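You operate a simulated robot arm through the tools that you are given. There is no shell and no other tool.

You are at the controls of a simulated robot arm. One attempt, no reset.

TASK
Gauge both screws on the table and put each in its size's bin.
Fine: slide each into the slot gauge till it wedges; each ends down inside its bin.
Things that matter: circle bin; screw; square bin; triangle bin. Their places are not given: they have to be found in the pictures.

It is judged by the outcome, as a careful person would: the job done as asked, and still so three seconds after it is handed in. It fails if anything else is knocked over, pushed out of place, dropped, spilled or broken.

THE ROBOT
A 6-joint arm with a two-finger gripper, fixed in place. Base frame: the origin is at the foot of the arm, x ahead of it, y to its left, z up; the work surface is at about z = 850. Units: mm, rad, N and s.
Its first joint turns from -2.897 to 2.897 rad. Payload 2.45 kg.
The tool frame sits at the grasp point between the pads (the TCP): z along the fingers, y along the line on which they close. The tips reach 20 mm beyond it. The gripper opens to 140 mm. The gripper's body begins 168 mm behind the TCP.
Orientation is told as [roll, pitch, yaw] about the base's x, y, z axes, in that order, counted from this pose: with the fingers straight down and closing along the base's y, the tool's x points along the base's -x, its y along +y and its z along -z.

THE INTERFACE
- The arm moves only by the tool arm_command. Its argument "motion" is a list of rows, each an object of numbers (a shift or turn left out is 0, a gripper value left out holds the last): "ax", "ay", "az": the turn, a rotation vector about the base's x, y, z in units of 180 degrees (1.0 is 180 degrees); "tx", "ty", "tz": the shift along the base's x, y, z in units of 250 mm (1.0 is 250 mm); "fingers": the gripper command, from -1 (fully open) to 1 (shut), values between in proportion. In form: [{"ax": .., "ay": .., "az": .., "tx": .., "ty": .., "tz": .., "fingers": ..}, ...]. A call has 1 to 20 rows; each row is the pose to reach, as a shift and turn from the pose commanded when the call began. A call with a number of a shift or a turn outside -1 to 1 is refused whole. Rows are played at 5 a second. More than 50 mm and 0.15 rad between two rows, or a gripper value outside its range, and nothing of the call is played. A pose out of reach is approached as far as the arm can. The call stops where the force on the tool passes 40 N (or 10 N more than at its start, if that is more) or the arm is blocked; 0.2 s more then pass. The fingers move at their own pace (about 45 mm/s each) and stop on an object; they squeeze with about 45 N. The grip force told is the motor's: it shows also when the fingers shut on nothing. Time passes only in rows, and 0.2 s behind the last, so rows that repeat a pose let the fingers close. The reply holds the time, the measured pose of the TCP, the force on the tool along the base axes, the opening and the grip force, in the units named above and with some noise, with the torque about the TCP (base axes, N m) and any sound that the robot's microphone picked up, and new pictures: "views" is both (left out), scene, wrist or none.
- Cameras (640 x 400 px; columns grow to the right, rows downward): "scene" is fixed at [219.3, 499.9, 1423.3]; the picture's right is [-0.40, -0.92, 0.00], its down [-0.54, 0.24, -0.80] and it looks along [0.74, -0.32, -0.59] (base axes); focal length 318 px, centre (320, 200). "wrist" rides on the gripper at [78, 11, -209] in the tool frame; the picture's right is [-0.14, 0.99, 0.00], its down [-0.92, -0.13, -0.37] and it looks along [-0.36, -0.05, 0.93] (tool axes); focal length 280 px, centre (320, 200).
- point_at(camera, pixels): for up to 12 pixels [column, row] of the newest picture of that camera ("zoom" is the newest enlarged one), the place [x, y, z] in the base frame of the surface seen there, good to about 2 mm. No time passes.
- zoom(camera, box): a new picture of the part [left, top, right, bottom] of that camera's present view, enlarged. No time passes.
- hand_in(): hands the job in; it is judged then, once.

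Leave the gripper open and the arm clear of the work at the hand-in unless told otherwise.

The tools are called after "Emit:" as a command line: name --argument value ..., lists and objects as JSON in quotes. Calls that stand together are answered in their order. arm_command: Moves the arm, as the interface text tells. Its arguments: {"type":"object","properties":{"motion":{"type":"array"},"views":{"type":"string","enum":["both","scene","wrist","none"]}},"required":["motion"]} The other tools are called the same way: point_at (camera, pixels) gives the place of the surface under pixels of a picture; zoom (camera, box) takes an enlarged picture of a part of a camera's view; hand_in () hands the job in.

At the start:

```text
time: 0.0
position: [668.1, 470.7, 1187.7]
ee_rot: [-0.001, -0.002, 0.0]
contact_force: [-0.3, 0.5, 0.1]
wrist_torque: [-0.03, -0.03, 0.0]
gripper_width: 140.1
gripper_force: 0.0
```

scene: 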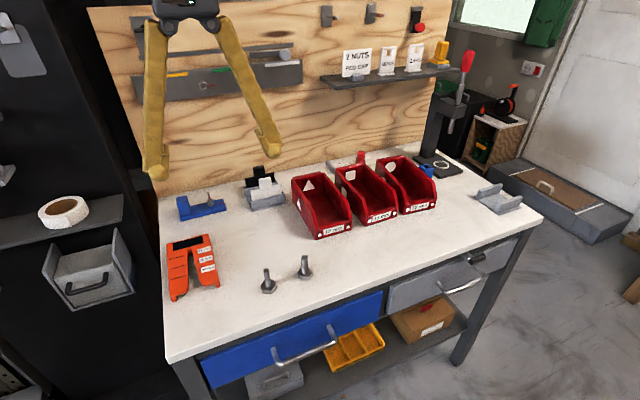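
wrist: 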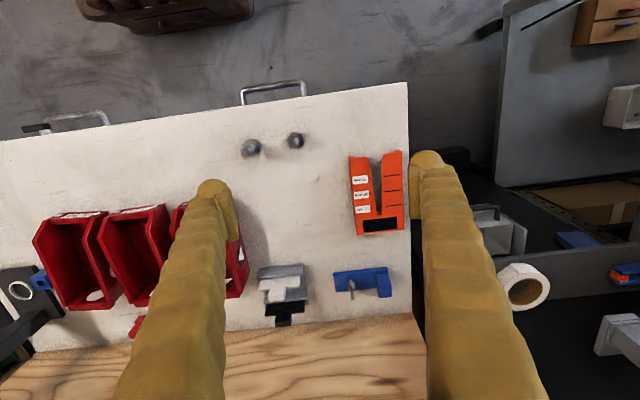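

I see two screws standing heads-down on the table (scene about (268,280) and (304,267)), an orange slot gauge at (192,265), and three red bins. I'll zoom in on these.

Emit:
zoom --camera "scene" --box '[150, 220, 330, 310]'

Emit:
zoom --camera "scene" --box '[280, 140, 450, 250]'

Emit:
zoom --camera "wrist" --box '[230, 110, 430, 250]'

Emit:
zoom --camera "scene" --box '[155, 225, 235, 305]'

```text
3.56 times, centred on (240, 265) of scene
```

zoom: 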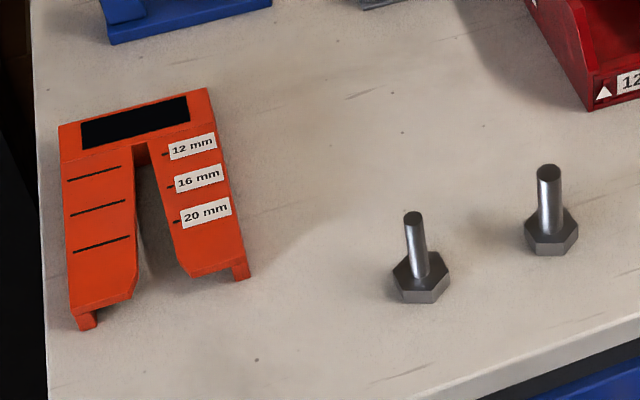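

```text
3.64 times, centred on (365, 195) of scene
```

zoom: 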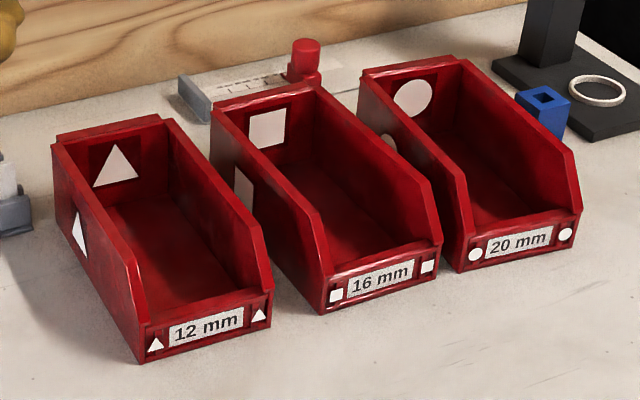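

```text
2.86 times, centred on (330, 180) of wrist
```

zoom: 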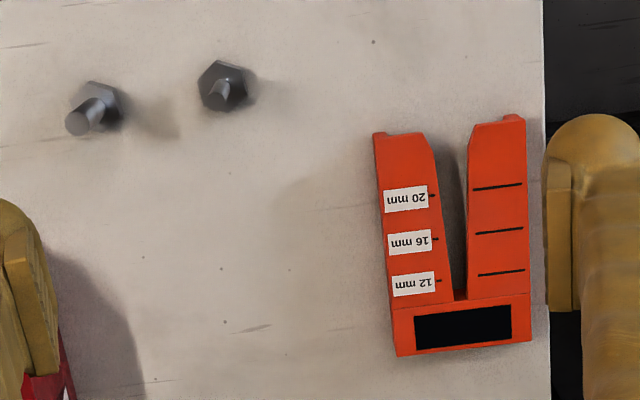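

```text
5.00 times, centred on (195, 265) of scene
```

zoom: 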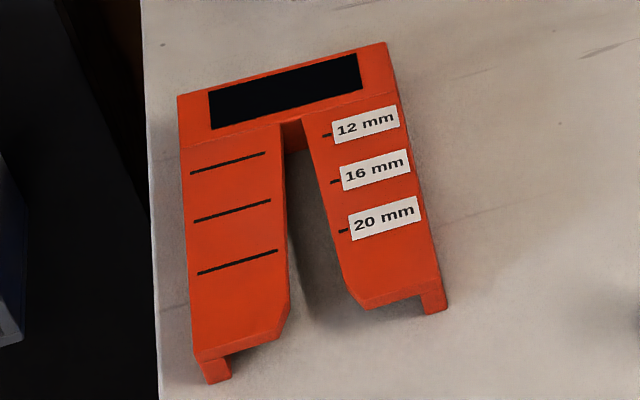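

Next I measure the gauge's corners, slot edges and the mark lines in the newest zoom (5x on the gauge), plus the screws and the table around them from the scene and wrist pictures.

Emit:
point_at --camera "zoom" --pixels '[[180, 97], [385, 46], [398, 100], [184, 147], [283, 128], [302, 122], [288, 300], [338, 275], [200, 350], [430, 287], [434, 308], [213, 380]]'

Emit:
point_at --camera "zoom" --pixels '[[265, 153], [325, 135], [269, 201], [332, 182], [276, 251], [340, 232], [310, 240], [292, 140], [320, 330], [278, 335], [365, 303], [480, 250]]'

Emit:
point_at --camera "scene" --pixels '[[266, 270], [268, 280], [268, 286], [304, 257], [305, 270], [305, 276], [285, 285], [250, 290]]'

Emit:
point_at --camera "wrist" --pixels '[[254, 151], [259, 146], [297, 144], [299, 139], [275, 160]]'

```text
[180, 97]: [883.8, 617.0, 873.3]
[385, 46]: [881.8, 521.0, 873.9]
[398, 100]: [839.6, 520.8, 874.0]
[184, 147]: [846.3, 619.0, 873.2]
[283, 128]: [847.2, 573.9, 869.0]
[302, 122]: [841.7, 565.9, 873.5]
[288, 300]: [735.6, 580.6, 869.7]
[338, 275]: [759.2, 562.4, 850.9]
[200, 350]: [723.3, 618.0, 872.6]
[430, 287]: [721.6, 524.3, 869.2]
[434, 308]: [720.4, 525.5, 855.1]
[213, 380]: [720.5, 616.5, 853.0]
```

```text
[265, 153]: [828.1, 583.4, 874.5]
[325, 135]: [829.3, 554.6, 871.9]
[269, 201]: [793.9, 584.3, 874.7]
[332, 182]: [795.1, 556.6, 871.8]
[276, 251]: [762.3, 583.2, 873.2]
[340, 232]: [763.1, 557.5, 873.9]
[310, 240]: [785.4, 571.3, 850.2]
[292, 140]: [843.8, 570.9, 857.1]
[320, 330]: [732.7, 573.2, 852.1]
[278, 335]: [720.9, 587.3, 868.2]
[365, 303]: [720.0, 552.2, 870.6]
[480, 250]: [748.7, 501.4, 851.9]
```

```text
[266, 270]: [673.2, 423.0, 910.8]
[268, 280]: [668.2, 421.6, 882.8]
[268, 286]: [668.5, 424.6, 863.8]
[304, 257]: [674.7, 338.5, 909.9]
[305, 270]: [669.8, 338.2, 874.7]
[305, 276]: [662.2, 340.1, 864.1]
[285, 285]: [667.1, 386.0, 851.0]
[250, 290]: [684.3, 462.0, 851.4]
```

```text
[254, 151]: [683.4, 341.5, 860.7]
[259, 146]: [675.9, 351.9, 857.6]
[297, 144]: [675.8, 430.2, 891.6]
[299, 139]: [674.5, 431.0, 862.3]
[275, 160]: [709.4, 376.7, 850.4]
```

The gauge runs x≈720–884, y≈520–619, top z≈873.5, with its slot open towards −x. The marks are at x≈828 (12), 795 (16) and 762 (20). Now I measure the bins, and look at the gauge's front for clearance under its plate.

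Emit:
zoom --camera "scene" --box '[280, 140, 450, 250]'

Emit:
point_at --camera "zoom" --pixels '[[57, 145], [165, 122], [272, 295], [142, 355], [170, 260], [120, 200], [215, 110], [318, 88], [440, 240], [325, 305], [350, 215], [260, 260]]'

Emit:
point_at --camera "zoom" --pixels '[[362, 72], [465, 58], [580, 215], [455, 268], [500, 190], [575, 165], [440, 155], [205, 290], [350, 270], [270, 265], [135, 275], [315, 215]]'

Emit:
zoom --camera "scene" --box '[165, 265, 235, 305]'

```text
3.64 times, centred on (365, 195) of scene
```

zoom: 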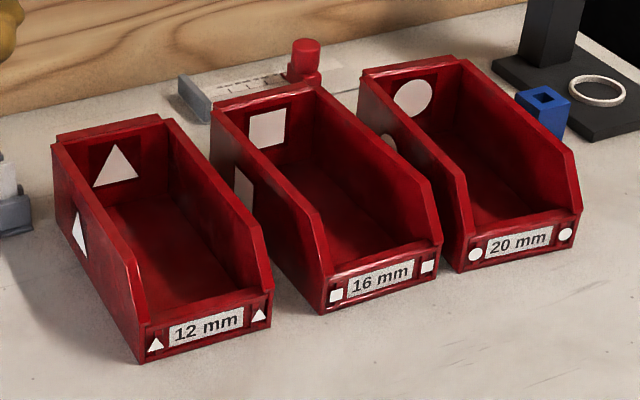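

```text
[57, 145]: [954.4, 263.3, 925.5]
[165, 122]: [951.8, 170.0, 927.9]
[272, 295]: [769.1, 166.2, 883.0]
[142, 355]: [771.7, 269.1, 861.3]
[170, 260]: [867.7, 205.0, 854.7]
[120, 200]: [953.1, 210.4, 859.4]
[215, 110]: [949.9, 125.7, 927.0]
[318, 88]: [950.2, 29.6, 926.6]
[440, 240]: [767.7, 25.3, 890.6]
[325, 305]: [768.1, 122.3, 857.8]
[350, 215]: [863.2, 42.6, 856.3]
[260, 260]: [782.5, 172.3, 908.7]
```

```text
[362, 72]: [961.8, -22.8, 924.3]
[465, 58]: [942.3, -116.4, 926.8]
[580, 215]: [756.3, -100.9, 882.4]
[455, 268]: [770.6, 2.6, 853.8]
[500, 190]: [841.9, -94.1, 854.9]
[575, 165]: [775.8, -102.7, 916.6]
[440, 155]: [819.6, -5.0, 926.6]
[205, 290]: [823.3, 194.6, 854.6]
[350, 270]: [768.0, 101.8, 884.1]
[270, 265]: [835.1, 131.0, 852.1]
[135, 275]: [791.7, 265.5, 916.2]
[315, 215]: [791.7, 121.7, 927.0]
```

```text
9.14 times, centred on (200, 285) of scene
```

zoom: 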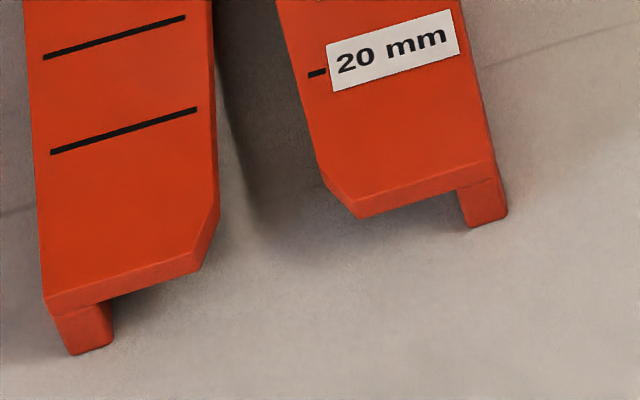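

The gauge plate stands on side feet, so the heads could go under it. I measure the heights of the plate's front edge and feet in the newest zoom.

Emit:
point_at --camera "zoom" --pixels '[[60, 298], [60, 307], [70, 325], [80, 350], [150, 280], [420, 190], [420, 202], [470, 190], [485, 222], [360, 212], [200, 265], [217, 205]]'

Emit:
zoom --camera "scene" --box '[245, 245, 325, 300]'

Emit:
point_at --camera "zoom" --pixels '[[165, 205], [165, 250], [170, 290], [145, 325], [195, 330], [200, 355], [460, 95], [470, 130], [470, 180], [450, 225], [500, 230], [480, 255]]'

```text
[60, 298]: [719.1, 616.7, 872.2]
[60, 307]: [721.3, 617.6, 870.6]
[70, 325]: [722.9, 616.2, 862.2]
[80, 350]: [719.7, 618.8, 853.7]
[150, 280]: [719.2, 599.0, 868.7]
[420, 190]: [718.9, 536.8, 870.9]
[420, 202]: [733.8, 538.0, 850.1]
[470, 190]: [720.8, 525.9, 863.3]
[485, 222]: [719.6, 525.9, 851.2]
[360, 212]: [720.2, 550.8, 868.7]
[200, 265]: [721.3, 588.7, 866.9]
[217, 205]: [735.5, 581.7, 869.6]
```

```text
7.27 times, centred on (285, 272) of scene
```

zoom: 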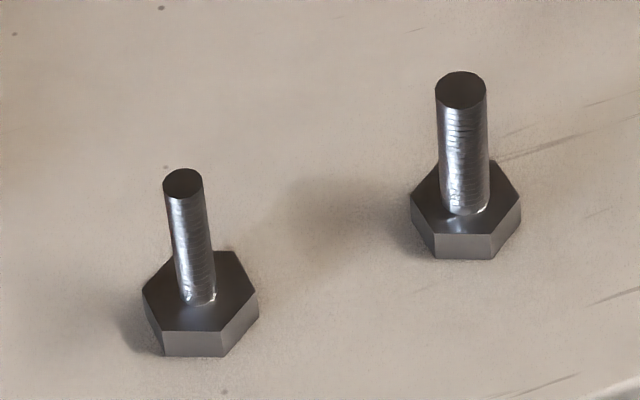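

```text
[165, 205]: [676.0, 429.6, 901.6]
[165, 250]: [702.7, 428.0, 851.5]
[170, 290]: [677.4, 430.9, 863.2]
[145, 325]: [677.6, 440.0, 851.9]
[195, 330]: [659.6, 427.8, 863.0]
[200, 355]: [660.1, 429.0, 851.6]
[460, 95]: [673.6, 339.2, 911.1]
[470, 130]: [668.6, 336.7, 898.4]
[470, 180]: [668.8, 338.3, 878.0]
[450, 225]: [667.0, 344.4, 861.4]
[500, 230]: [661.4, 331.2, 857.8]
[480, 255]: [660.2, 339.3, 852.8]
```

The plate is about 7 mm thick (z≈866.5–873.5) with ~16 mm clear below, and the heads are ~12 mm high, so they fit under. The left shank looks about 12 mm, the right about 16 mm. I now pin down the shank top centres in the last zoom and the slot's centreline.

Emit:
point_at --camera "zoom" --pixels '[[182, 183], [175, 183], [190, 183], [182, 174], [182, 192], [462, 90], [445, 90], [478, 90], [462, 76], [462, 104]]'

Emit:
zoom --camera "wrist" --box '[340, 140, 420, 240]'

```text
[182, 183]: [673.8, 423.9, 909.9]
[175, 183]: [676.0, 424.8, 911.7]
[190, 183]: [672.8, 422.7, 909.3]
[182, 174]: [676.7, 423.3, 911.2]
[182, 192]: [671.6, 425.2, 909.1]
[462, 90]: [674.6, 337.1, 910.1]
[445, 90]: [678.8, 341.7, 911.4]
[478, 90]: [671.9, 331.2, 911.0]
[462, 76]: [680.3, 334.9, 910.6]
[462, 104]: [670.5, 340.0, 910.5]
```

```text
4.00 times, centred on (380, 190) of wrist
```

zoom: 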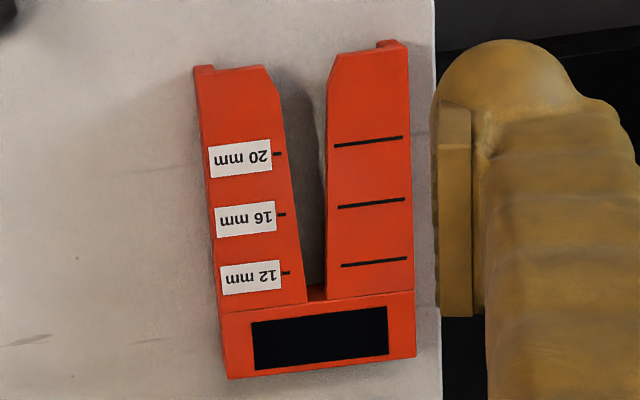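

Screw A (left) is centred at about (674, 424), screw B (right) at about (675, 337), tops at z≈910. The gauge's far marks are ~1005 mm from the base, so I tilt the tool 0.25 rad about base y (fingers pointing outward) to gain reach while keeping a screw upright. First I narrow the fingers to 60 mm (so screw B isn't touched) and go above screw A at z≈990.

Emit:
arm_command --motion '[{"ay": -0.016, "tx": 0.0046, "ty": -0.037, "tz": -0.158, "fingers": 0.143}, {"ay": -0.032, "tx": 0.009, "ty": -0.075, "tz": -0.316, "fingers": 0.143}, {"ay": -0.048, "tx": 0.0137, "ty": -0.112, "tz": -0.474, "fingers": 0.143}, {"ay": -0.064, "tx": 0.018, "ty": -0.15, "tz": -0.632, "fingers": 0.143}, {"ay": -0.0796, "tx": 0.0228, "ty": -0.187, "tz": -0.79, "fingers": 0.143}, {"ay": -0.0796, "tx": 0.0228, "ty": -0.187, "tz": -0.79, "fingers": 0.143}, {"ay": -0.0796, "tx": 0.0228, "ty": -0.187, "tz": -0.79, "fingers": 0.143}]'

```text
time: 1.6
position: [675.4, 424.4, 990.0]
ee_rot: [0.001, -0.25, 0.0]
contact_force: [-0.2, 0.2, -0.4]
wrist_torque: [0.03, -0.01, -0.01]
gripper_width: 59.9
gripper_force: 0.1
```

scene: 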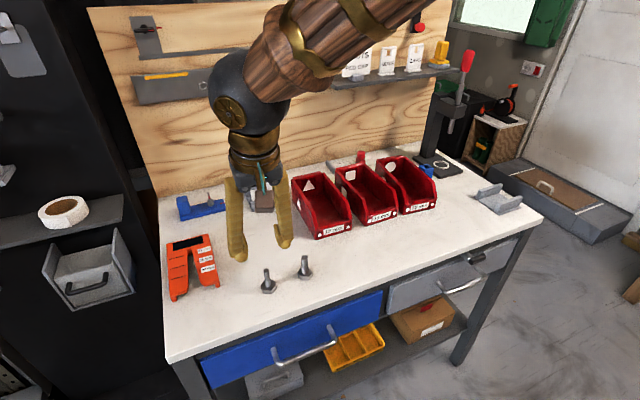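
wrist: 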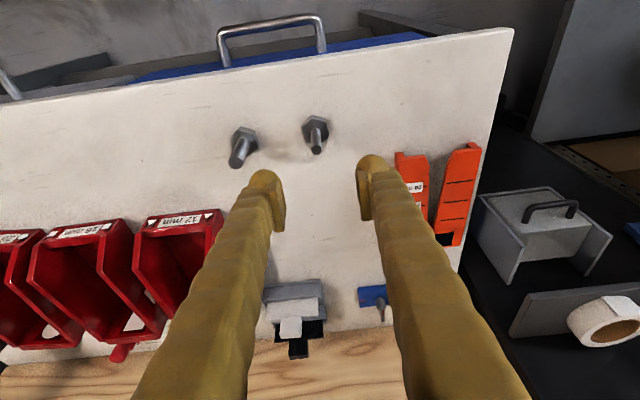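

The tool is tilted −0.25 rad, the fingers straddle screw A's line at z=990. I check the screws' and slot's places once more from this closer wrist view before descending.

Emit:
zoom --camera "wrist" --box '[220, 100, 350, 180]'

Emit:
zoom --camera "scene" --box '[220, 220, 330, 300]'

```text
4.92 times, centred on (285, 140) of wrist
```

zoom: 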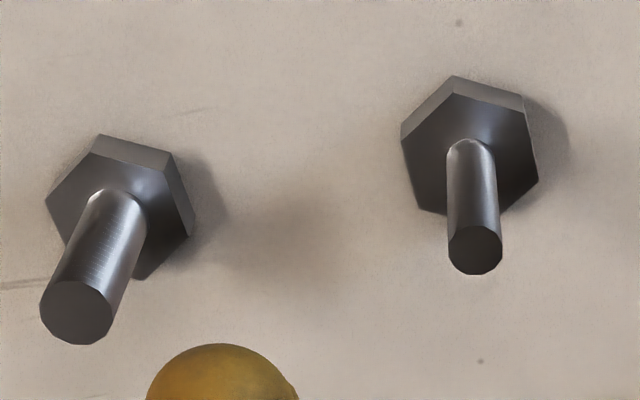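

```text
5.00 times, centred on (275, 260) of scene
```

zoom: 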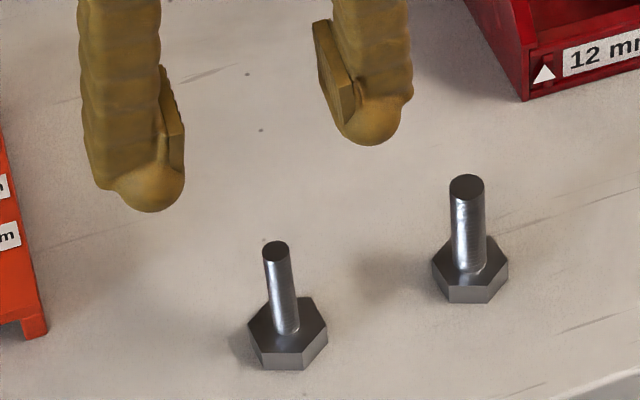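

Both shanks are clear and the fingers straddle screw A. I go down 91.5 mm to TCP z≈898.5 with the fingers still at 60 mm.

Emit:
arm_command --motion '[{"tz": -0.12, "fingers": 0.143}, {"tz": -0.24, "fingers": 0.143}, {"tz": -0.32, "fingers": 0.143}, {"tz": -0.366, "fingers": 0.143}, {"tz": -0.366, "fingers": 0.143}]'

Emit:
zoom --camera "wrist" --box '[220, 90, 420, 215]'

Emit:
zoom --camera "scene" --box '[220, 220, 330, 300]'

```text
time: 2.8
position: [674.0, 425.0, 898.7]
ee_rot: [0.0, -0.252, 0.0]
contact_force: [0.0, 0.9, 0.2]
wrist_torque: [-0.01, -0.01, 0.0]
gripper_width: 59.9
gripper_force: 0.0
```

scene: 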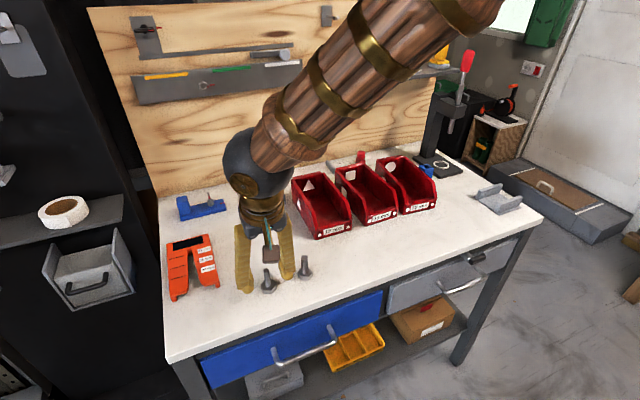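
wrist: 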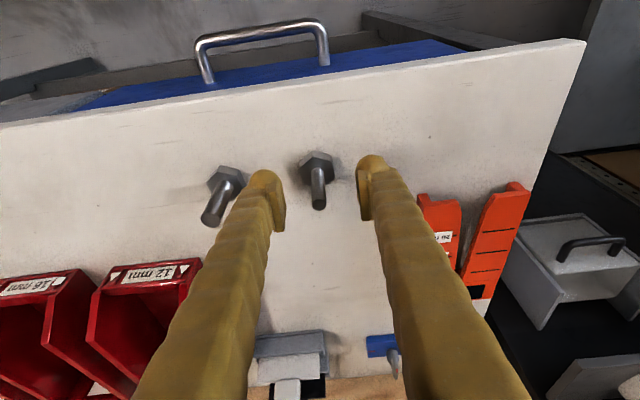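

```text
3.20 times, centred on (320, 152) of wrist
```

zoom: 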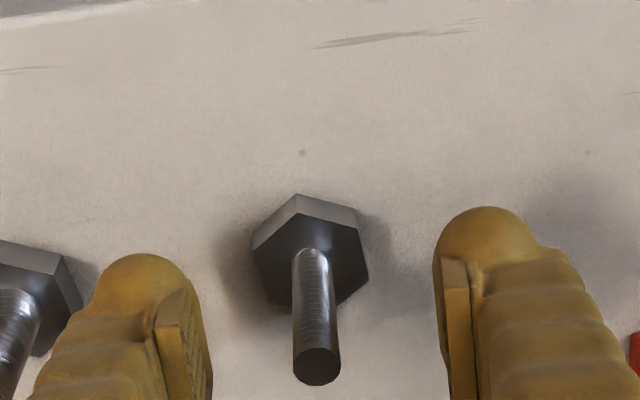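

```text
5.00 times, centred on (275, 260) of scene
```

zoom: 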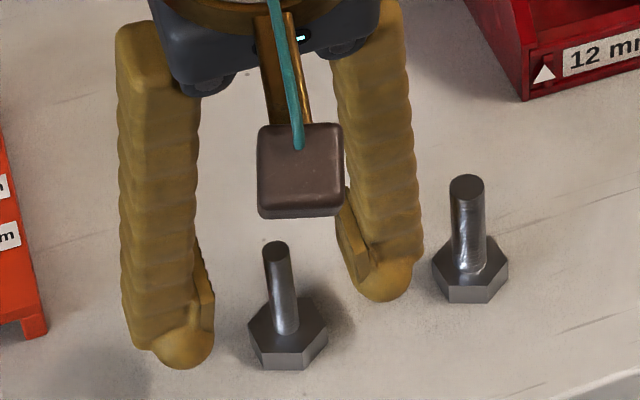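

Screw A stands centred between the pads. I close on it and wait for the grip; the opening then read gives a first size check.

Emit:
arm_command --motion '[{"fingers": 0.5}, {"fingers": 0.7}, {"fingers": 1.0}, {"fingers": 1.0}, {"fingers": 1.0}, {"fingers": 1.0}, {"fingers": 1.0}]'

Emit:
zoom --camera "wrist" --box '[220, 90, 420, 215]'

Emit:
zoom --camera "scene" --box '[220, 220, 330, 300]'

```text
time: 4.4
position: [673.2, 424.0, 899.2]
ee_rot: [-0.001, -0.253, 0.001]
contact_force: [1.1, 0.0, 0.0]
wrist_torque: [0.01, -0.01, 0.01]
gripper_width: 10.0
gripper_force: 37.5
```

scene: 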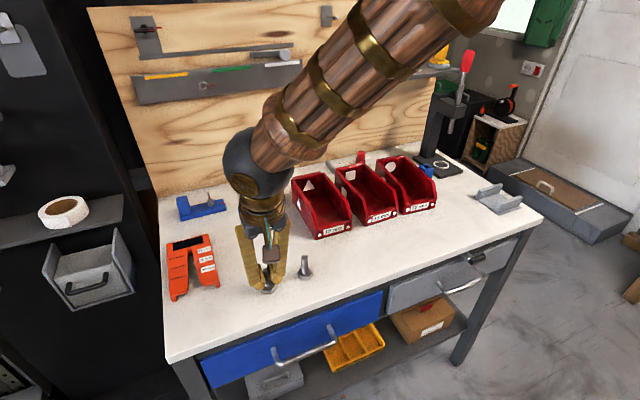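
wrist: 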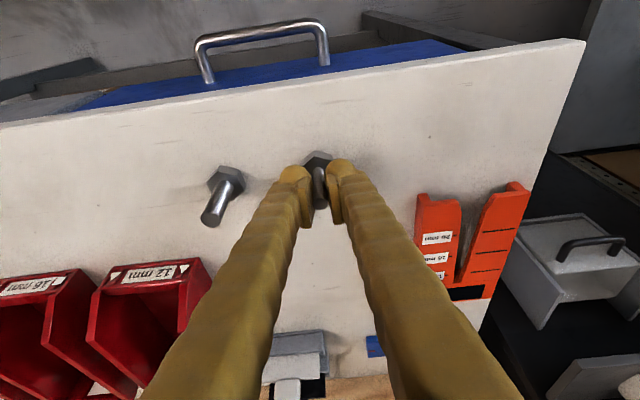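

```text
3.20 times, centred on (320, 152) of wrist
```

zoom: 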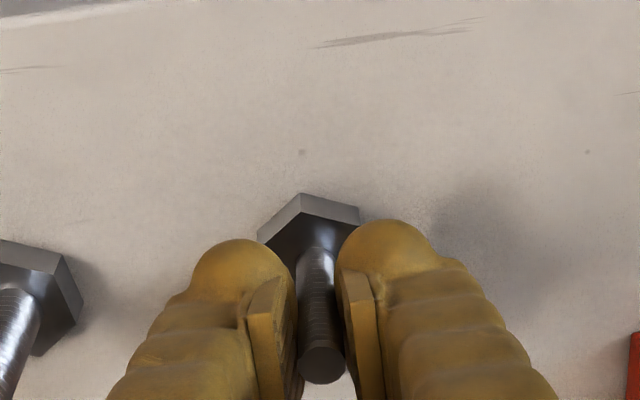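

```text
5.00 times, centred on (275, 260) of scene
```

zoom: 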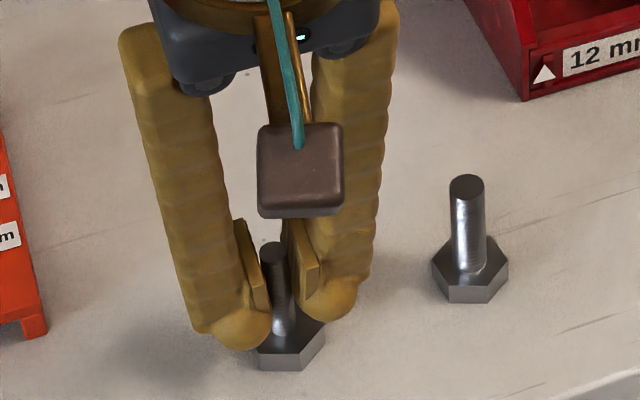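

The grip is on (10 mm opening read, 37.5 N), the screw upright. I lift it 30 mm and carry it to in front of the slot mouth, about (690, 570), staying above gauge height.

Emit:
arm_command --motion '[{"tz": 0.06, "fingers": 1.0}, {"tz": 0.12, "fingers": 1.0}, {"tz": 0.12, "ty": 0.12, "tx": 0.016, "fingers": 1.0}, {"tz": 0.12, "ty": 0.24, "tx": 0.032, "fingers": 1.0}, {"tz": 0.12, "ty": 0.36, "tx": 0.048, "fingers": 1.0}, {"tz": 0.12, "ty": 0.48, "tx": 0.06, "fingers": 1.0}, {"tz": 0.12, "ty": 0.56, "tx": 0.065, "fingers": 1.0}, {"tz": 0.12, "ty": 0.583, "tx": 0.065, "fingers": 1.0}, {"tz": 0.12, "ty": 0.583, "tx": 0.065, "fingers": 1.0}]'

Emit:
zoom --camera "wrist" --box '[220, 120, 420, 245]'

Emit:
zoom --camera "scene" --box '[150, 220, 260, 300]'

```text
time: 6.4
position: [689.0, 569.9, 927.8]
ee_rot: [0.0, -0.25, 0.0]
contact_force: [-0.6, -0.1, -1.5]
wrist_torque: [0.0, -0.01, 0.01]
gripper_width: 9.9
gripper_force: 37.1
```

scene: 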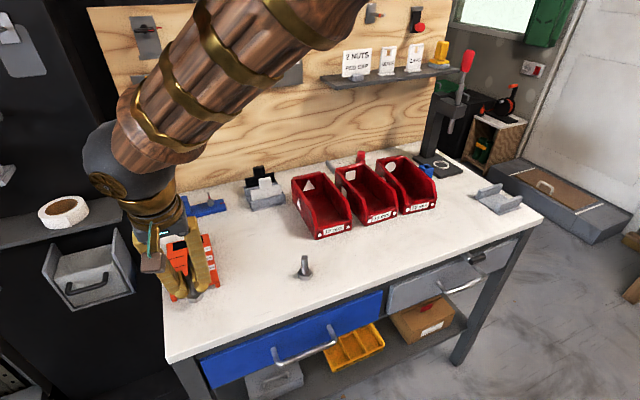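
wrist: 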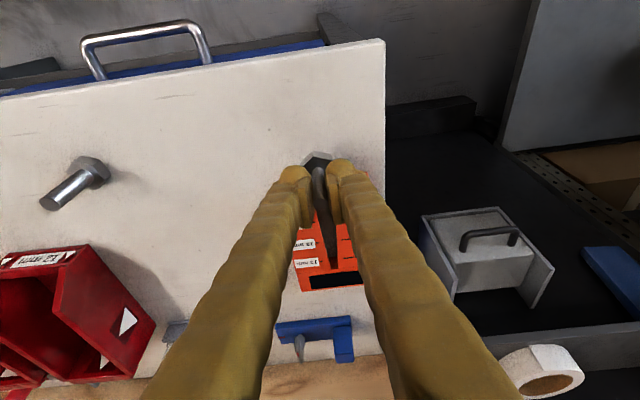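

```text
3.20 times, centred on (320, 182) of wrist
```

zoom: 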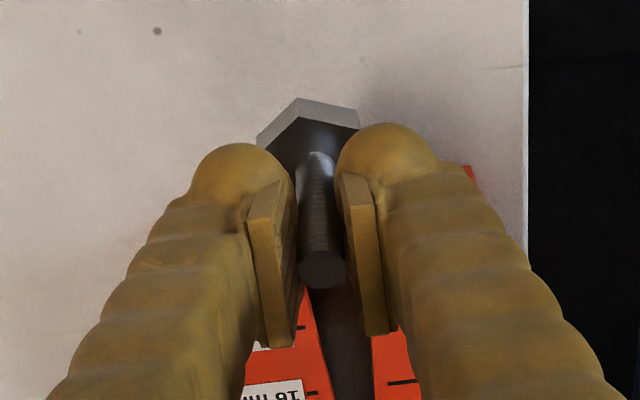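

```text
5.00 times, centred on (205, 260) of scene
```

zoom: 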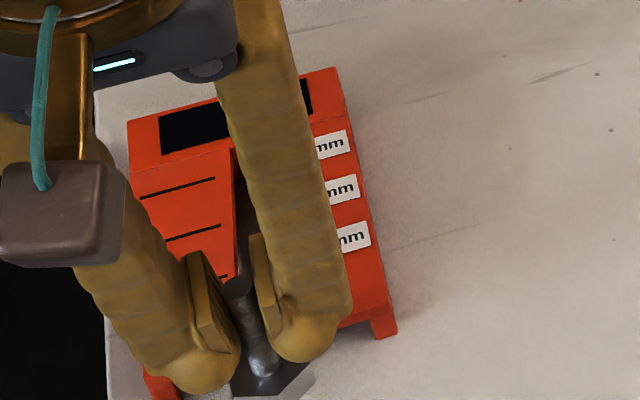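

The screw hangs upright in front of the mouth. I measure the shank top, shank, and slot edges from the wrist view to check lateral alignment, and the head's height.

Emit:
point_at --camera "wrist" --pixels '[[321, 204], [316, 204], [326, 204], [321, 175], [321, 243], [338, 243], [319, 232], [337, 232], [322, 256], [337, 256], [315, 160], [318, 153]]'

Emit:
point_at --camera "scene" --pixels '[[201, 294], [203, 297], [202, 288], [197, 277], [183, 258], [194, 258], [196, 276]]'

Emit:
zoom --camera "wrist" --box '[280, 190, 380, 300]'

```text
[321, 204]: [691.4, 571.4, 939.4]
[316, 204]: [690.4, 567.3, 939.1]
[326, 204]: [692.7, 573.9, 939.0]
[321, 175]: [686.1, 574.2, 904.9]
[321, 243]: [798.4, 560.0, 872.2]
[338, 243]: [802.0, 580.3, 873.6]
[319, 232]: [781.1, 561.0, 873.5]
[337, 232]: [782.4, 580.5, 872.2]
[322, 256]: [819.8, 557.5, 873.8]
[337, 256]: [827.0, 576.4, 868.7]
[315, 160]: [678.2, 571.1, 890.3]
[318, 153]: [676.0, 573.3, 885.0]
```

```text
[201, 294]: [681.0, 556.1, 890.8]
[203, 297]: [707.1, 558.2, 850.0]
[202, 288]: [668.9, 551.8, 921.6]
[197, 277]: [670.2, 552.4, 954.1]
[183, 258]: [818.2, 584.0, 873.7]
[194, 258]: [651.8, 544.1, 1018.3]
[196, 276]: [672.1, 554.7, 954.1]
```

```text
3.64 times, centred on (330, 245) of wrist
```

zoom: 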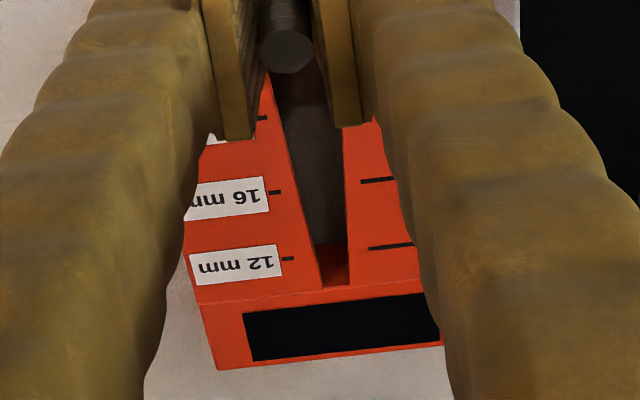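

I measure the slot edges on both sides at several depths in this enlarged picture, to find the centreline.

Emit:
point_at --camera "zoom" --pixels '[[290, 170], [298, 200], [308, 240], [316, 280], [347, 150], [348, 170], [349, 200], [350, 240], [350, 280], [270, 50], [306, 50], [288, 55]]'

Emit:
point_at --camera "zoom" --pixels '[[293, 170], [301, 200], [311, 240], [318, 280], [345, 150], [346, 170], [346, 200], [347, 240], [347, 280], [320, 288], [346, 287], [288, 40]]'

```text
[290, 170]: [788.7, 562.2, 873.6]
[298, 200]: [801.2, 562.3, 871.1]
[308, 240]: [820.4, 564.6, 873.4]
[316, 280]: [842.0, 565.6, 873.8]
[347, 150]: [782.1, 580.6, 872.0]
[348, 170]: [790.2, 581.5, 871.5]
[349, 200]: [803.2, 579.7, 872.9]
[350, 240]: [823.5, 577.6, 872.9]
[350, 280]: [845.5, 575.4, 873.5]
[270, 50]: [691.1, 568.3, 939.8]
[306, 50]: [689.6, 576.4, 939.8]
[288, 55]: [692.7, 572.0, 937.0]
```

```text
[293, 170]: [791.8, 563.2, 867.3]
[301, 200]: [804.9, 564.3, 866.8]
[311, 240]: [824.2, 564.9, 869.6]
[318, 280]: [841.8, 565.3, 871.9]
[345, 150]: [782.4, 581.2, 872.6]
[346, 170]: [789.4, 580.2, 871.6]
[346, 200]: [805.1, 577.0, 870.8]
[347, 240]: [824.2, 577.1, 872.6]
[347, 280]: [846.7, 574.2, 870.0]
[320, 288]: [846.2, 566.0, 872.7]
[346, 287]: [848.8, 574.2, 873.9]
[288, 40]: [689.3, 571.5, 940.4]
```

Slot edges give a centreline at y≈570–571; the shank reads y≈571–572 in the same view, TCP 569.9, so it is within about 1 mm. I lower to 1.5 mm above the height at which the screw stood (head clear of both the table and the plate's underside), still in front of the mouth.

Emit:
arm_command --motion '[{"tz": -0.05, "fingers": 1.0}, {"tz": -0.09, "fingers": 1.0}, {"tz": -0.114, "fingers": 1.0}, {"tz": -0.114, "fingers": 1.0}]'

Emit:
zoom --camera "wrist" --box '[270, 120, 390, 240]'

Emit:
zoom --camera "scene" --box '[160, 240, 240, 310]'

```text
time: 7.4
position: [692.2, 569.4, 900.7]
ee_rot: [0.0, -0.254, 0.0]
contact_force: [0.3, 0.0, -0.6]
wrist_torque: [-0.01, -0.03, -0.01]
gripper_width: 9.7
gripper_force: 37.3
```

scene: 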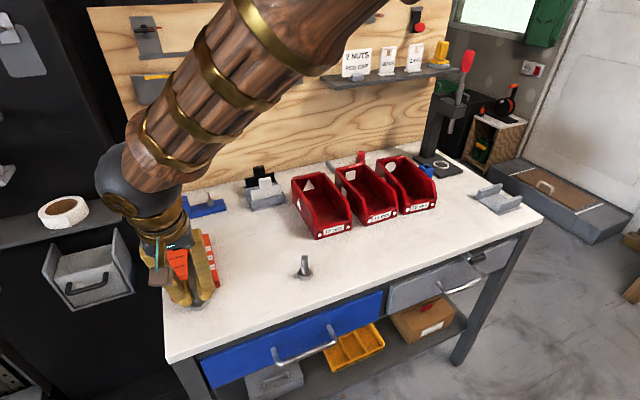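
wrist: 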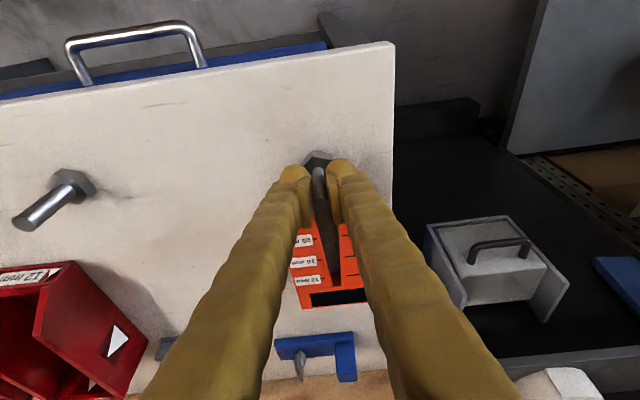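

```text
3.33 times, centred on (330, 180) of wrist
```

zoom: 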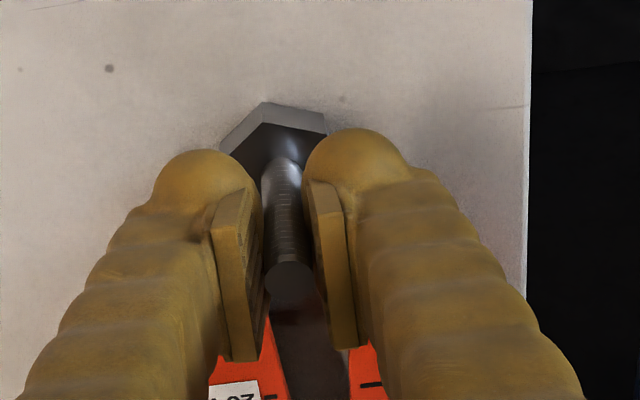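

```text
5.71 times, centred on (200, 275) of scene
```

zoom: 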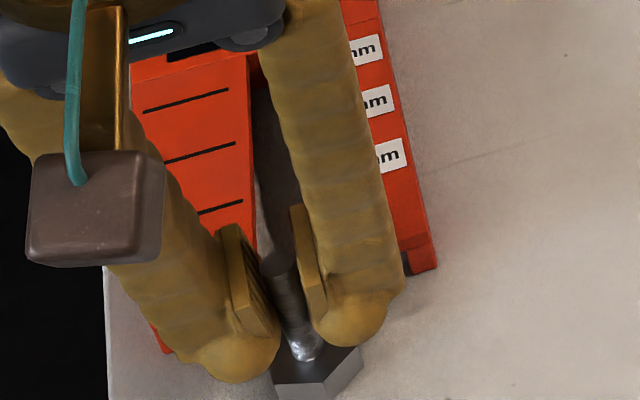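

Before sliding in, I check that the fingertips are above the plate top (873.5): I measure the lowest visible fingertip points and the head in the newest zoom.

Emit:
point_at --camera "zoom" --pixels '[[235, 378], [225, 372], [260, 365], [340, 343], [360, 340], [320, 335], [272, 262], [300, 345], [330, 375], [310, 380], [300, 395]]'

Emit:
point_at --camera "wrist" --pixels '[[305, 168], [341, 163], [348, 160], [316, 160], [323, 163]]'

```text
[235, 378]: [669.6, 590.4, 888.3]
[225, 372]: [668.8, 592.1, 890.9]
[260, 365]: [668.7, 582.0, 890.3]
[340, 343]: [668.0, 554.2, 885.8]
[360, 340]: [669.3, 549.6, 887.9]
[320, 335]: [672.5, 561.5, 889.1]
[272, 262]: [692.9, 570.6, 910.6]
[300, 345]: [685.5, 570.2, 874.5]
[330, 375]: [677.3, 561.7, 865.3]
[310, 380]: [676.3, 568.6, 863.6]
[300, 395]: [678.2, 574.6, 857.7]
```

```text
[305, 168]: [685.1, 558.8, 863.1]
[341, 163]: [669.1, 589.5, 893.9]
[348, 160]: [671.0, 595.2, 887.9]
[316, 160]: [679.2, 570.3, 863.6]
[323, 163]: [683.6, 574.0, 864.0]
```

The head top is at z≈864 and the plate's underside ≈866; the fingertips' visible edges are at 886+. I slide in along +x to x≈745, well inside the chamfered mouth where there are still 5 mm each side, watching the forces.

Emit:
arm_command --motion '[{"tx": 0.05, "fingers": 1.0}, {"tx": 0.1, "fingers": 1.0}, {"tx": 0.15, "fingers": 1.0}, {"tx": 0.2, "fingers": 1.0}, {"tx": 0.212, "fingers": 1.0}, {"tx": 0.212, "fingers": 1.0}]'

Emit:
zoom --camera "wrist" --box '[270, 120, 390, 240]'

Emit:
zoom --camera "scene" --box '[160, 230, 240, 300]'

```text
time: 8.8
position: [744.1, 569.4, 899.7]
ee_rot: [0.001, -0.252, 0.0]
contact_force: [-0.1, 0.2, -1.1]
wrist_torque: [0.0, -0.01, -0.01]
gripper_width: 9.6
gripper_force: 36.9
```

scene: 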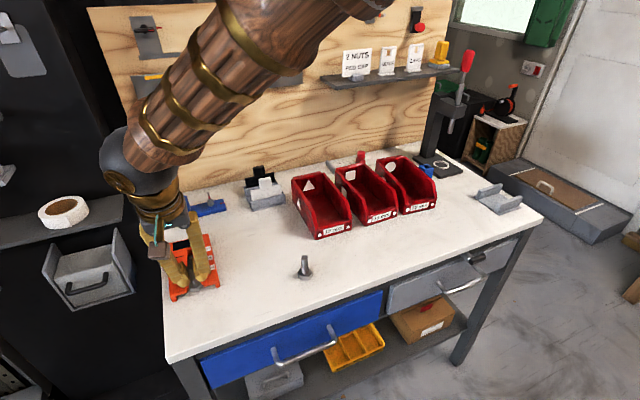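
wrist: 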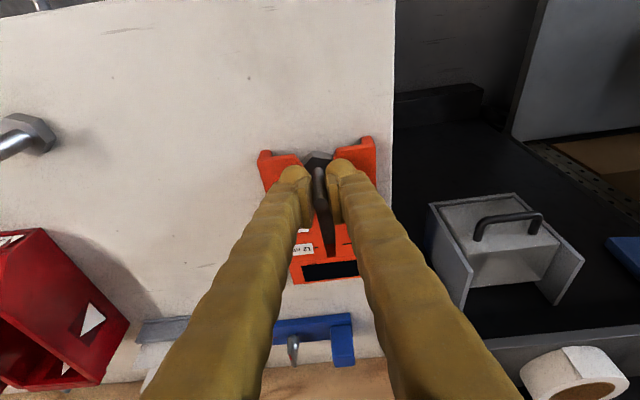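

```text
3.33 times, centred on (330, 180) of wrist
```

zoom: 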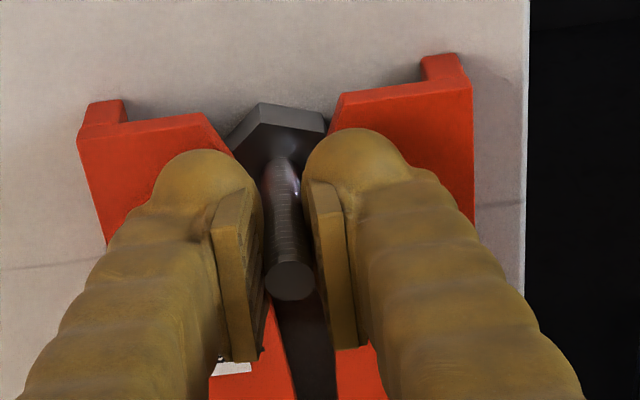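

```text
5.71 times, centred on (200, 265) of scene
```

zoom: 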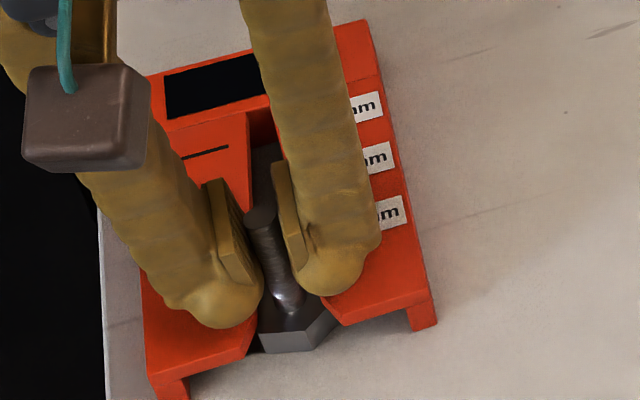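

No contact (forces near zero), the head is passing under the plate and the shank is centred in the mouth. I slide on to x≈790, where 2 mm each side should still be free for a 12 mm shank.

Emit:
arm_command --motion '[{"tx": 0.04, "fingers": 1.0}, {"tx": 0.08, "fingers": 1.0}, {"tx": 0.12, "fingers": 1.0}, {"tx": 0.16, "fingers": 1.0}, {"tx": 0.184, "fingers": 1.0}, {"tx": 0.184, "fingers": 1.0}]'

Emit:
zoom --camera "wrist" --box '[270, 120, 390, 240]'

Emit:
zoom --camera "scene" --box '[160, 230, 240, 300]'

```text
time: 10.2
position: [790.5, 570.2, 900.1]
ee_rot: [-0.001, -0.252, 0.0]
contact_force: [1.2, -0.4, -0.7]
wrist_torque: [0.02, -0.02, 0.03]
gripper_width: 9.7
gripper_force: 36.6
```

scene: 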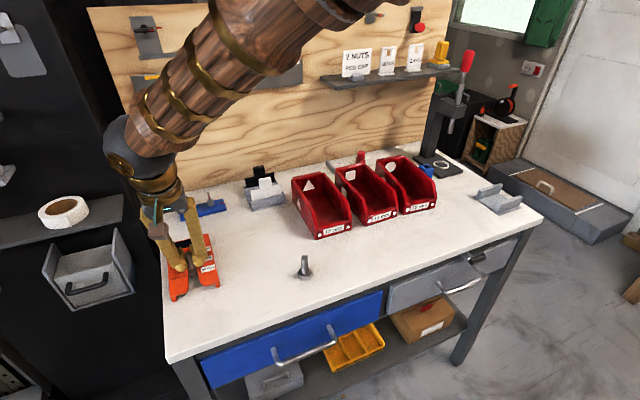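
wrist: 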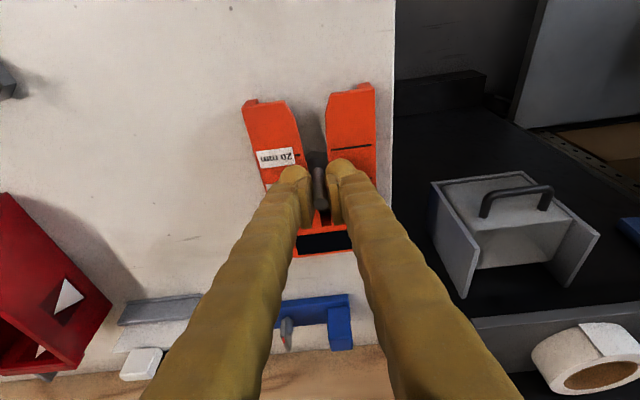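

```text
3.33 times, centred on (330, 180) of wrist
```

zoom: 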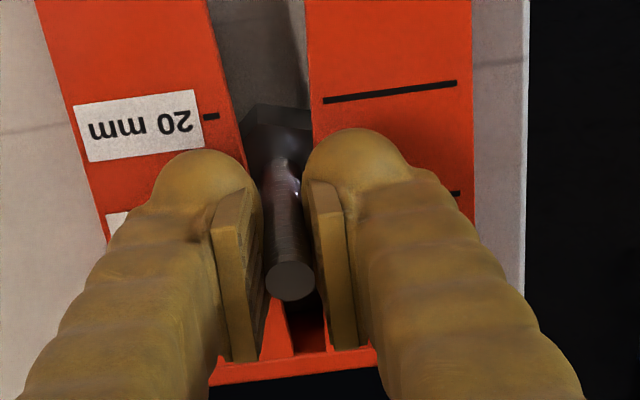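

```text
5.71 times, centred on (200, 265) of scene
```

zoom: 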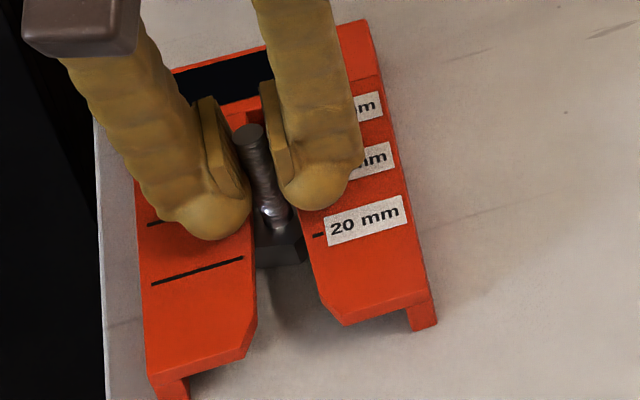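

Still no clear contact at x=790 — the screw has passed the 20 mm mark and is passing the 16 mm mark. I advance in small steps, first 10 mm.

Emit:
arm_command --motion '[{"tx": 0.012, "fingers": 1.0}, {"tx": 0.024, "fingers": 1.0}, {"tx": 0.036, "fingers": 1.0}, {"tx": 0.04, "fingers": 1.0}, {"tx": 0.04, "fingers": 1.0}]' --views "none"

```text
time: 11.4
position: [798.2, 570.5, 901.8]
ee_rot: [0.0, -0.253, 0.001]
contact_force: [0.6, 0.2, 0.0]
wrist_torque: [0.0, 0.01, 0.01]
gripper_width: 9.9
gripper_force: 37.3
```

Forces ≈ 0, x≈798. Past the 16 mm mark now; I go 8 mm further.

Emit:
arm_command --motion '[{"tx": 0.008, "fingers": 1.0}, {"tx": 0.016, "fingers": 1.0}, {"tx": 0.024, "fingers": 1.0}, {"tx": 0.032, "fingers": 1.0}, {"tx": 0.032, "fingers": 1.0}]' --views "none"

```text
time: 12.6
position: [807.1, 569.9, 899.7]
ee_rot: [0.0, -0.252, 0.0]
contact_force: [0.8, 0.8, -0.9]
wrist_torque: [0.02, 0.0, -0.05]
gripper_width: 9.9
gripper_force: 37.5
```

Still no definite contact at x≈807. I advance 6 mm more in small steps and look.

Emit:
arm_command --motion '[{"tx": 0.006, "fingers": 1.0}, {"tx": 0.012, "fingers": 1.0}, {"tx": 0.018, "fingers": 1.0}, {"tx": 0.024, "fingers": 1.0}, {"tx": 0.024, "fingers": 1.0}]'

Emit:
zoom --camera "wrist" --box '[270, 120, 390, 240]'

Emit:
zoom --camera "scene" --box '[160, 230, 240, 300]'

```text
time: 13.8
position: [814.6, 569.5, 900.1]
ee_rot: [-0.001, -0.252, 0.0]
contact_force: [-0.6, 0.0, -0.4]
wrist_torque: [-0.02, -0.01, 0.03]
gripper_width: 9.8
gripper_force: 37.0
```

scene: 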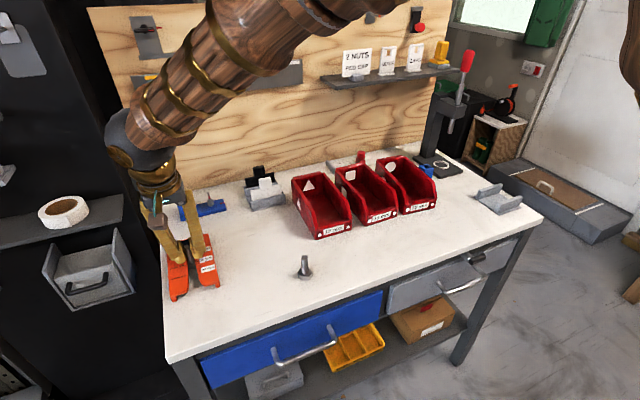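
wrist: 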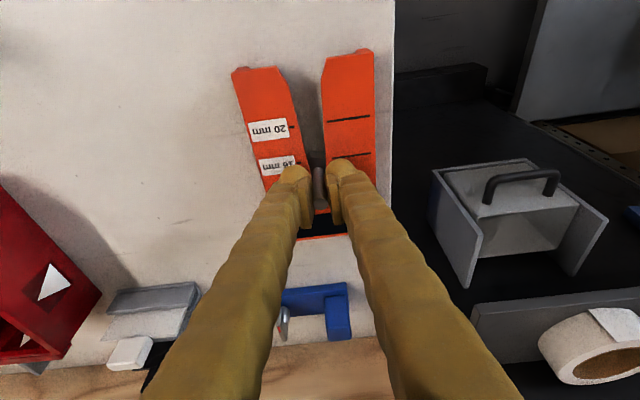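

```text
3.33 times, centred on (330, 180) of wrist
```

zoom: 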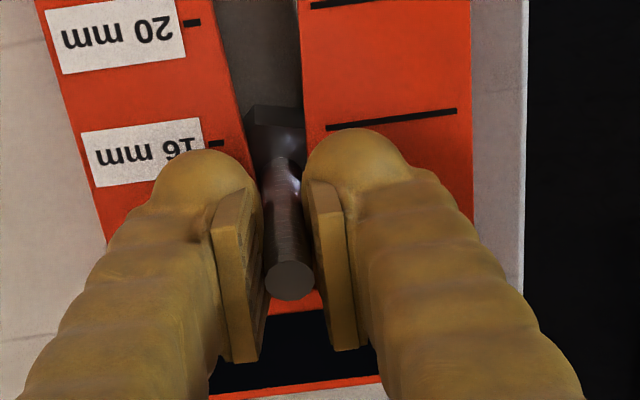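

```text
5.71 times, centred on (200, 265) of scene
```

zoom: 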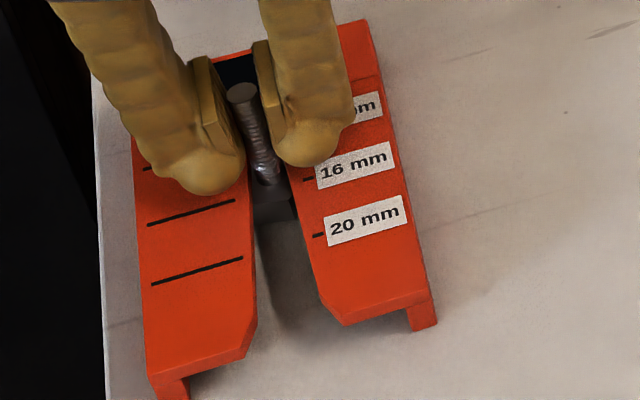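

The gauge hasn't moved, no force; the shank is now past 16 mm, only the 12 mm mark lies ahead. I continue by 5 mm in 1 mm rows.

Emit:
arm_command --motion '[{"tx": 0.004, "fingers": 1.0}, {"tx": 0.008, "fingers": 1.0}, {"tx": 0.012, "fingers": 1.0}, {"tx": 0.016, "fingers": 1.0}, {"tx": 0.02, "fingers": 1.0}, {"tx": 0.02, "fingers": 1.0}]' --views "none"

```text
time: 15.2
position: [818.6, 569.8, 900.1]
ee_rot: [0.0, -0.251, -0.002]
contact_force: [-0.2, -0.3, 0.4]
wrist_torque: [0.0, 0.02, -0.01]
gripper_width: 10.1
gripper_force: 36.6
```

Still free at x≈819. Another 4 mm in 1 mm rows.

Emit:
arm_command --motion '[{"tx": 0.004, "fingers": 1.0}, {"tx": 0.008, "fingers": 1.0}, {"tx": 0.012, "fingers": 1.0}, {"tx": 0.016, "fingers": 1.0}, {"tx": 0.016, "fingers": 1.0}]' --views "none"

```text
time: 16.4
position: [821.2, 570.0, 900.0]
ee_rot: [0.0, -0.25, -0.001]
contact_force: [-0.4, -0.3, -0.7]
wrist_torque: [0.02, -0.03, 0.0]
gripper_width: 9.9
gripper_force: 37.1
```

Free at x≈822. I go another 3 mm.

Emit:
arm_command --motion '[{"tx": 0.004, "fingers": 1.0}, {"tx": 0.008, "fingers": 1.0}, {"tx": 0.012, "fingers": 1.0}, {"tx": 0.012, "fingers": 1.0}]'

Emit:
zoom --camera "wrist" --box '[280, 120, 360, 220]'

Emit:
zoom --camera "scene" --box '[160, 230, 240, 300]'

```text
time: 17.4
position: [824.7, 570.3, 899.2]
ee_rot: [0.0, -0.252, 0.0]
contact_force: [-1.4, 0.2, 0.0]
wrist_torque: [-0.01, 0.05, 0.01]
gripper_width: 9.6
gripper_force: 37.2
```

scene: 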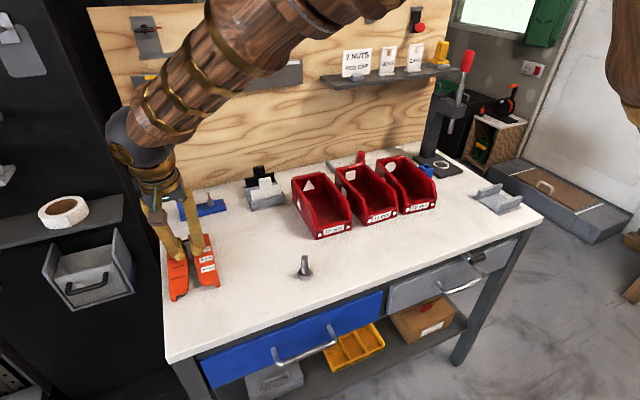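
wrist: 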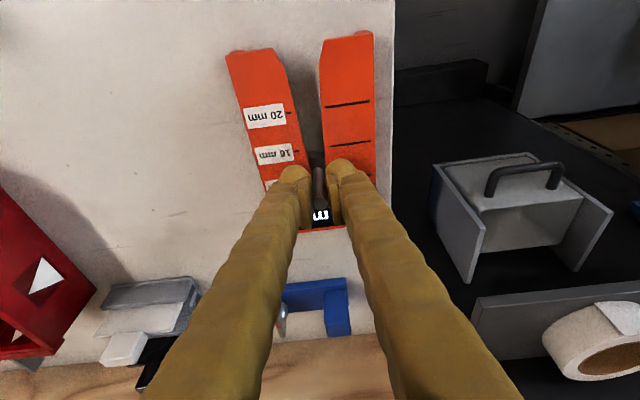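

```text
4.00 times, centred on (320, 170) of wrist
```

zoom: 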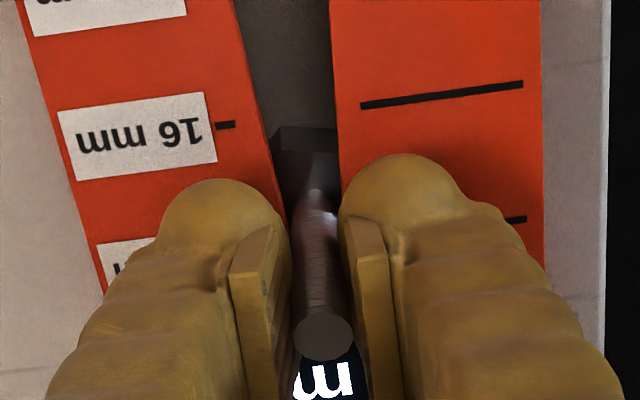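

```text
5.71 times, centred on (200, 265) of scene
```

zoom: 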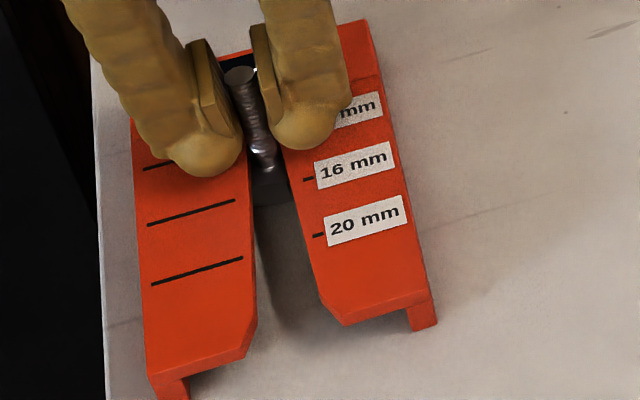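

The black field is a display and it has just lit up (an "m" shows at wrist (320,215)) with Fx = −1.4 N. I look closely at what it shows.

Emit:
zoom --camera "wrist" --box '[290, 190, 360, 240]'

Emit:
zoom --camera "scene" --box '[170, 225, 220, 265]'

```text
8.00 times, centred on (325, 215) of wrist
```

zoom: 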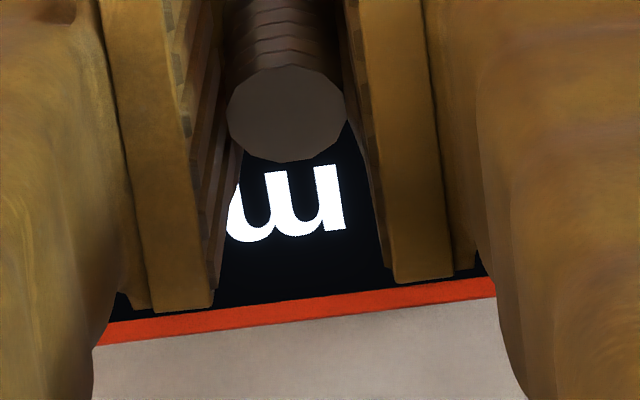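

```text
10.00 times, centred on (195, 245) of scene
```

zoom: 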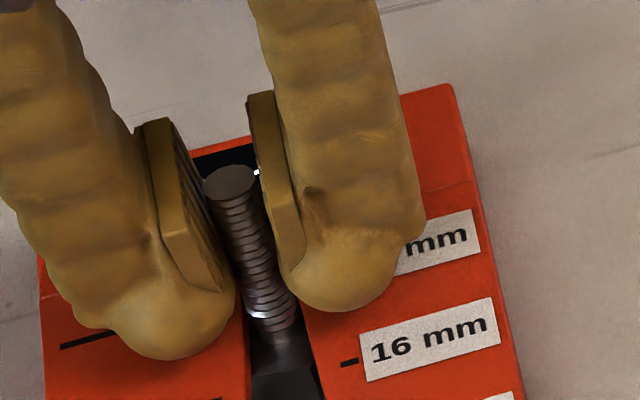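

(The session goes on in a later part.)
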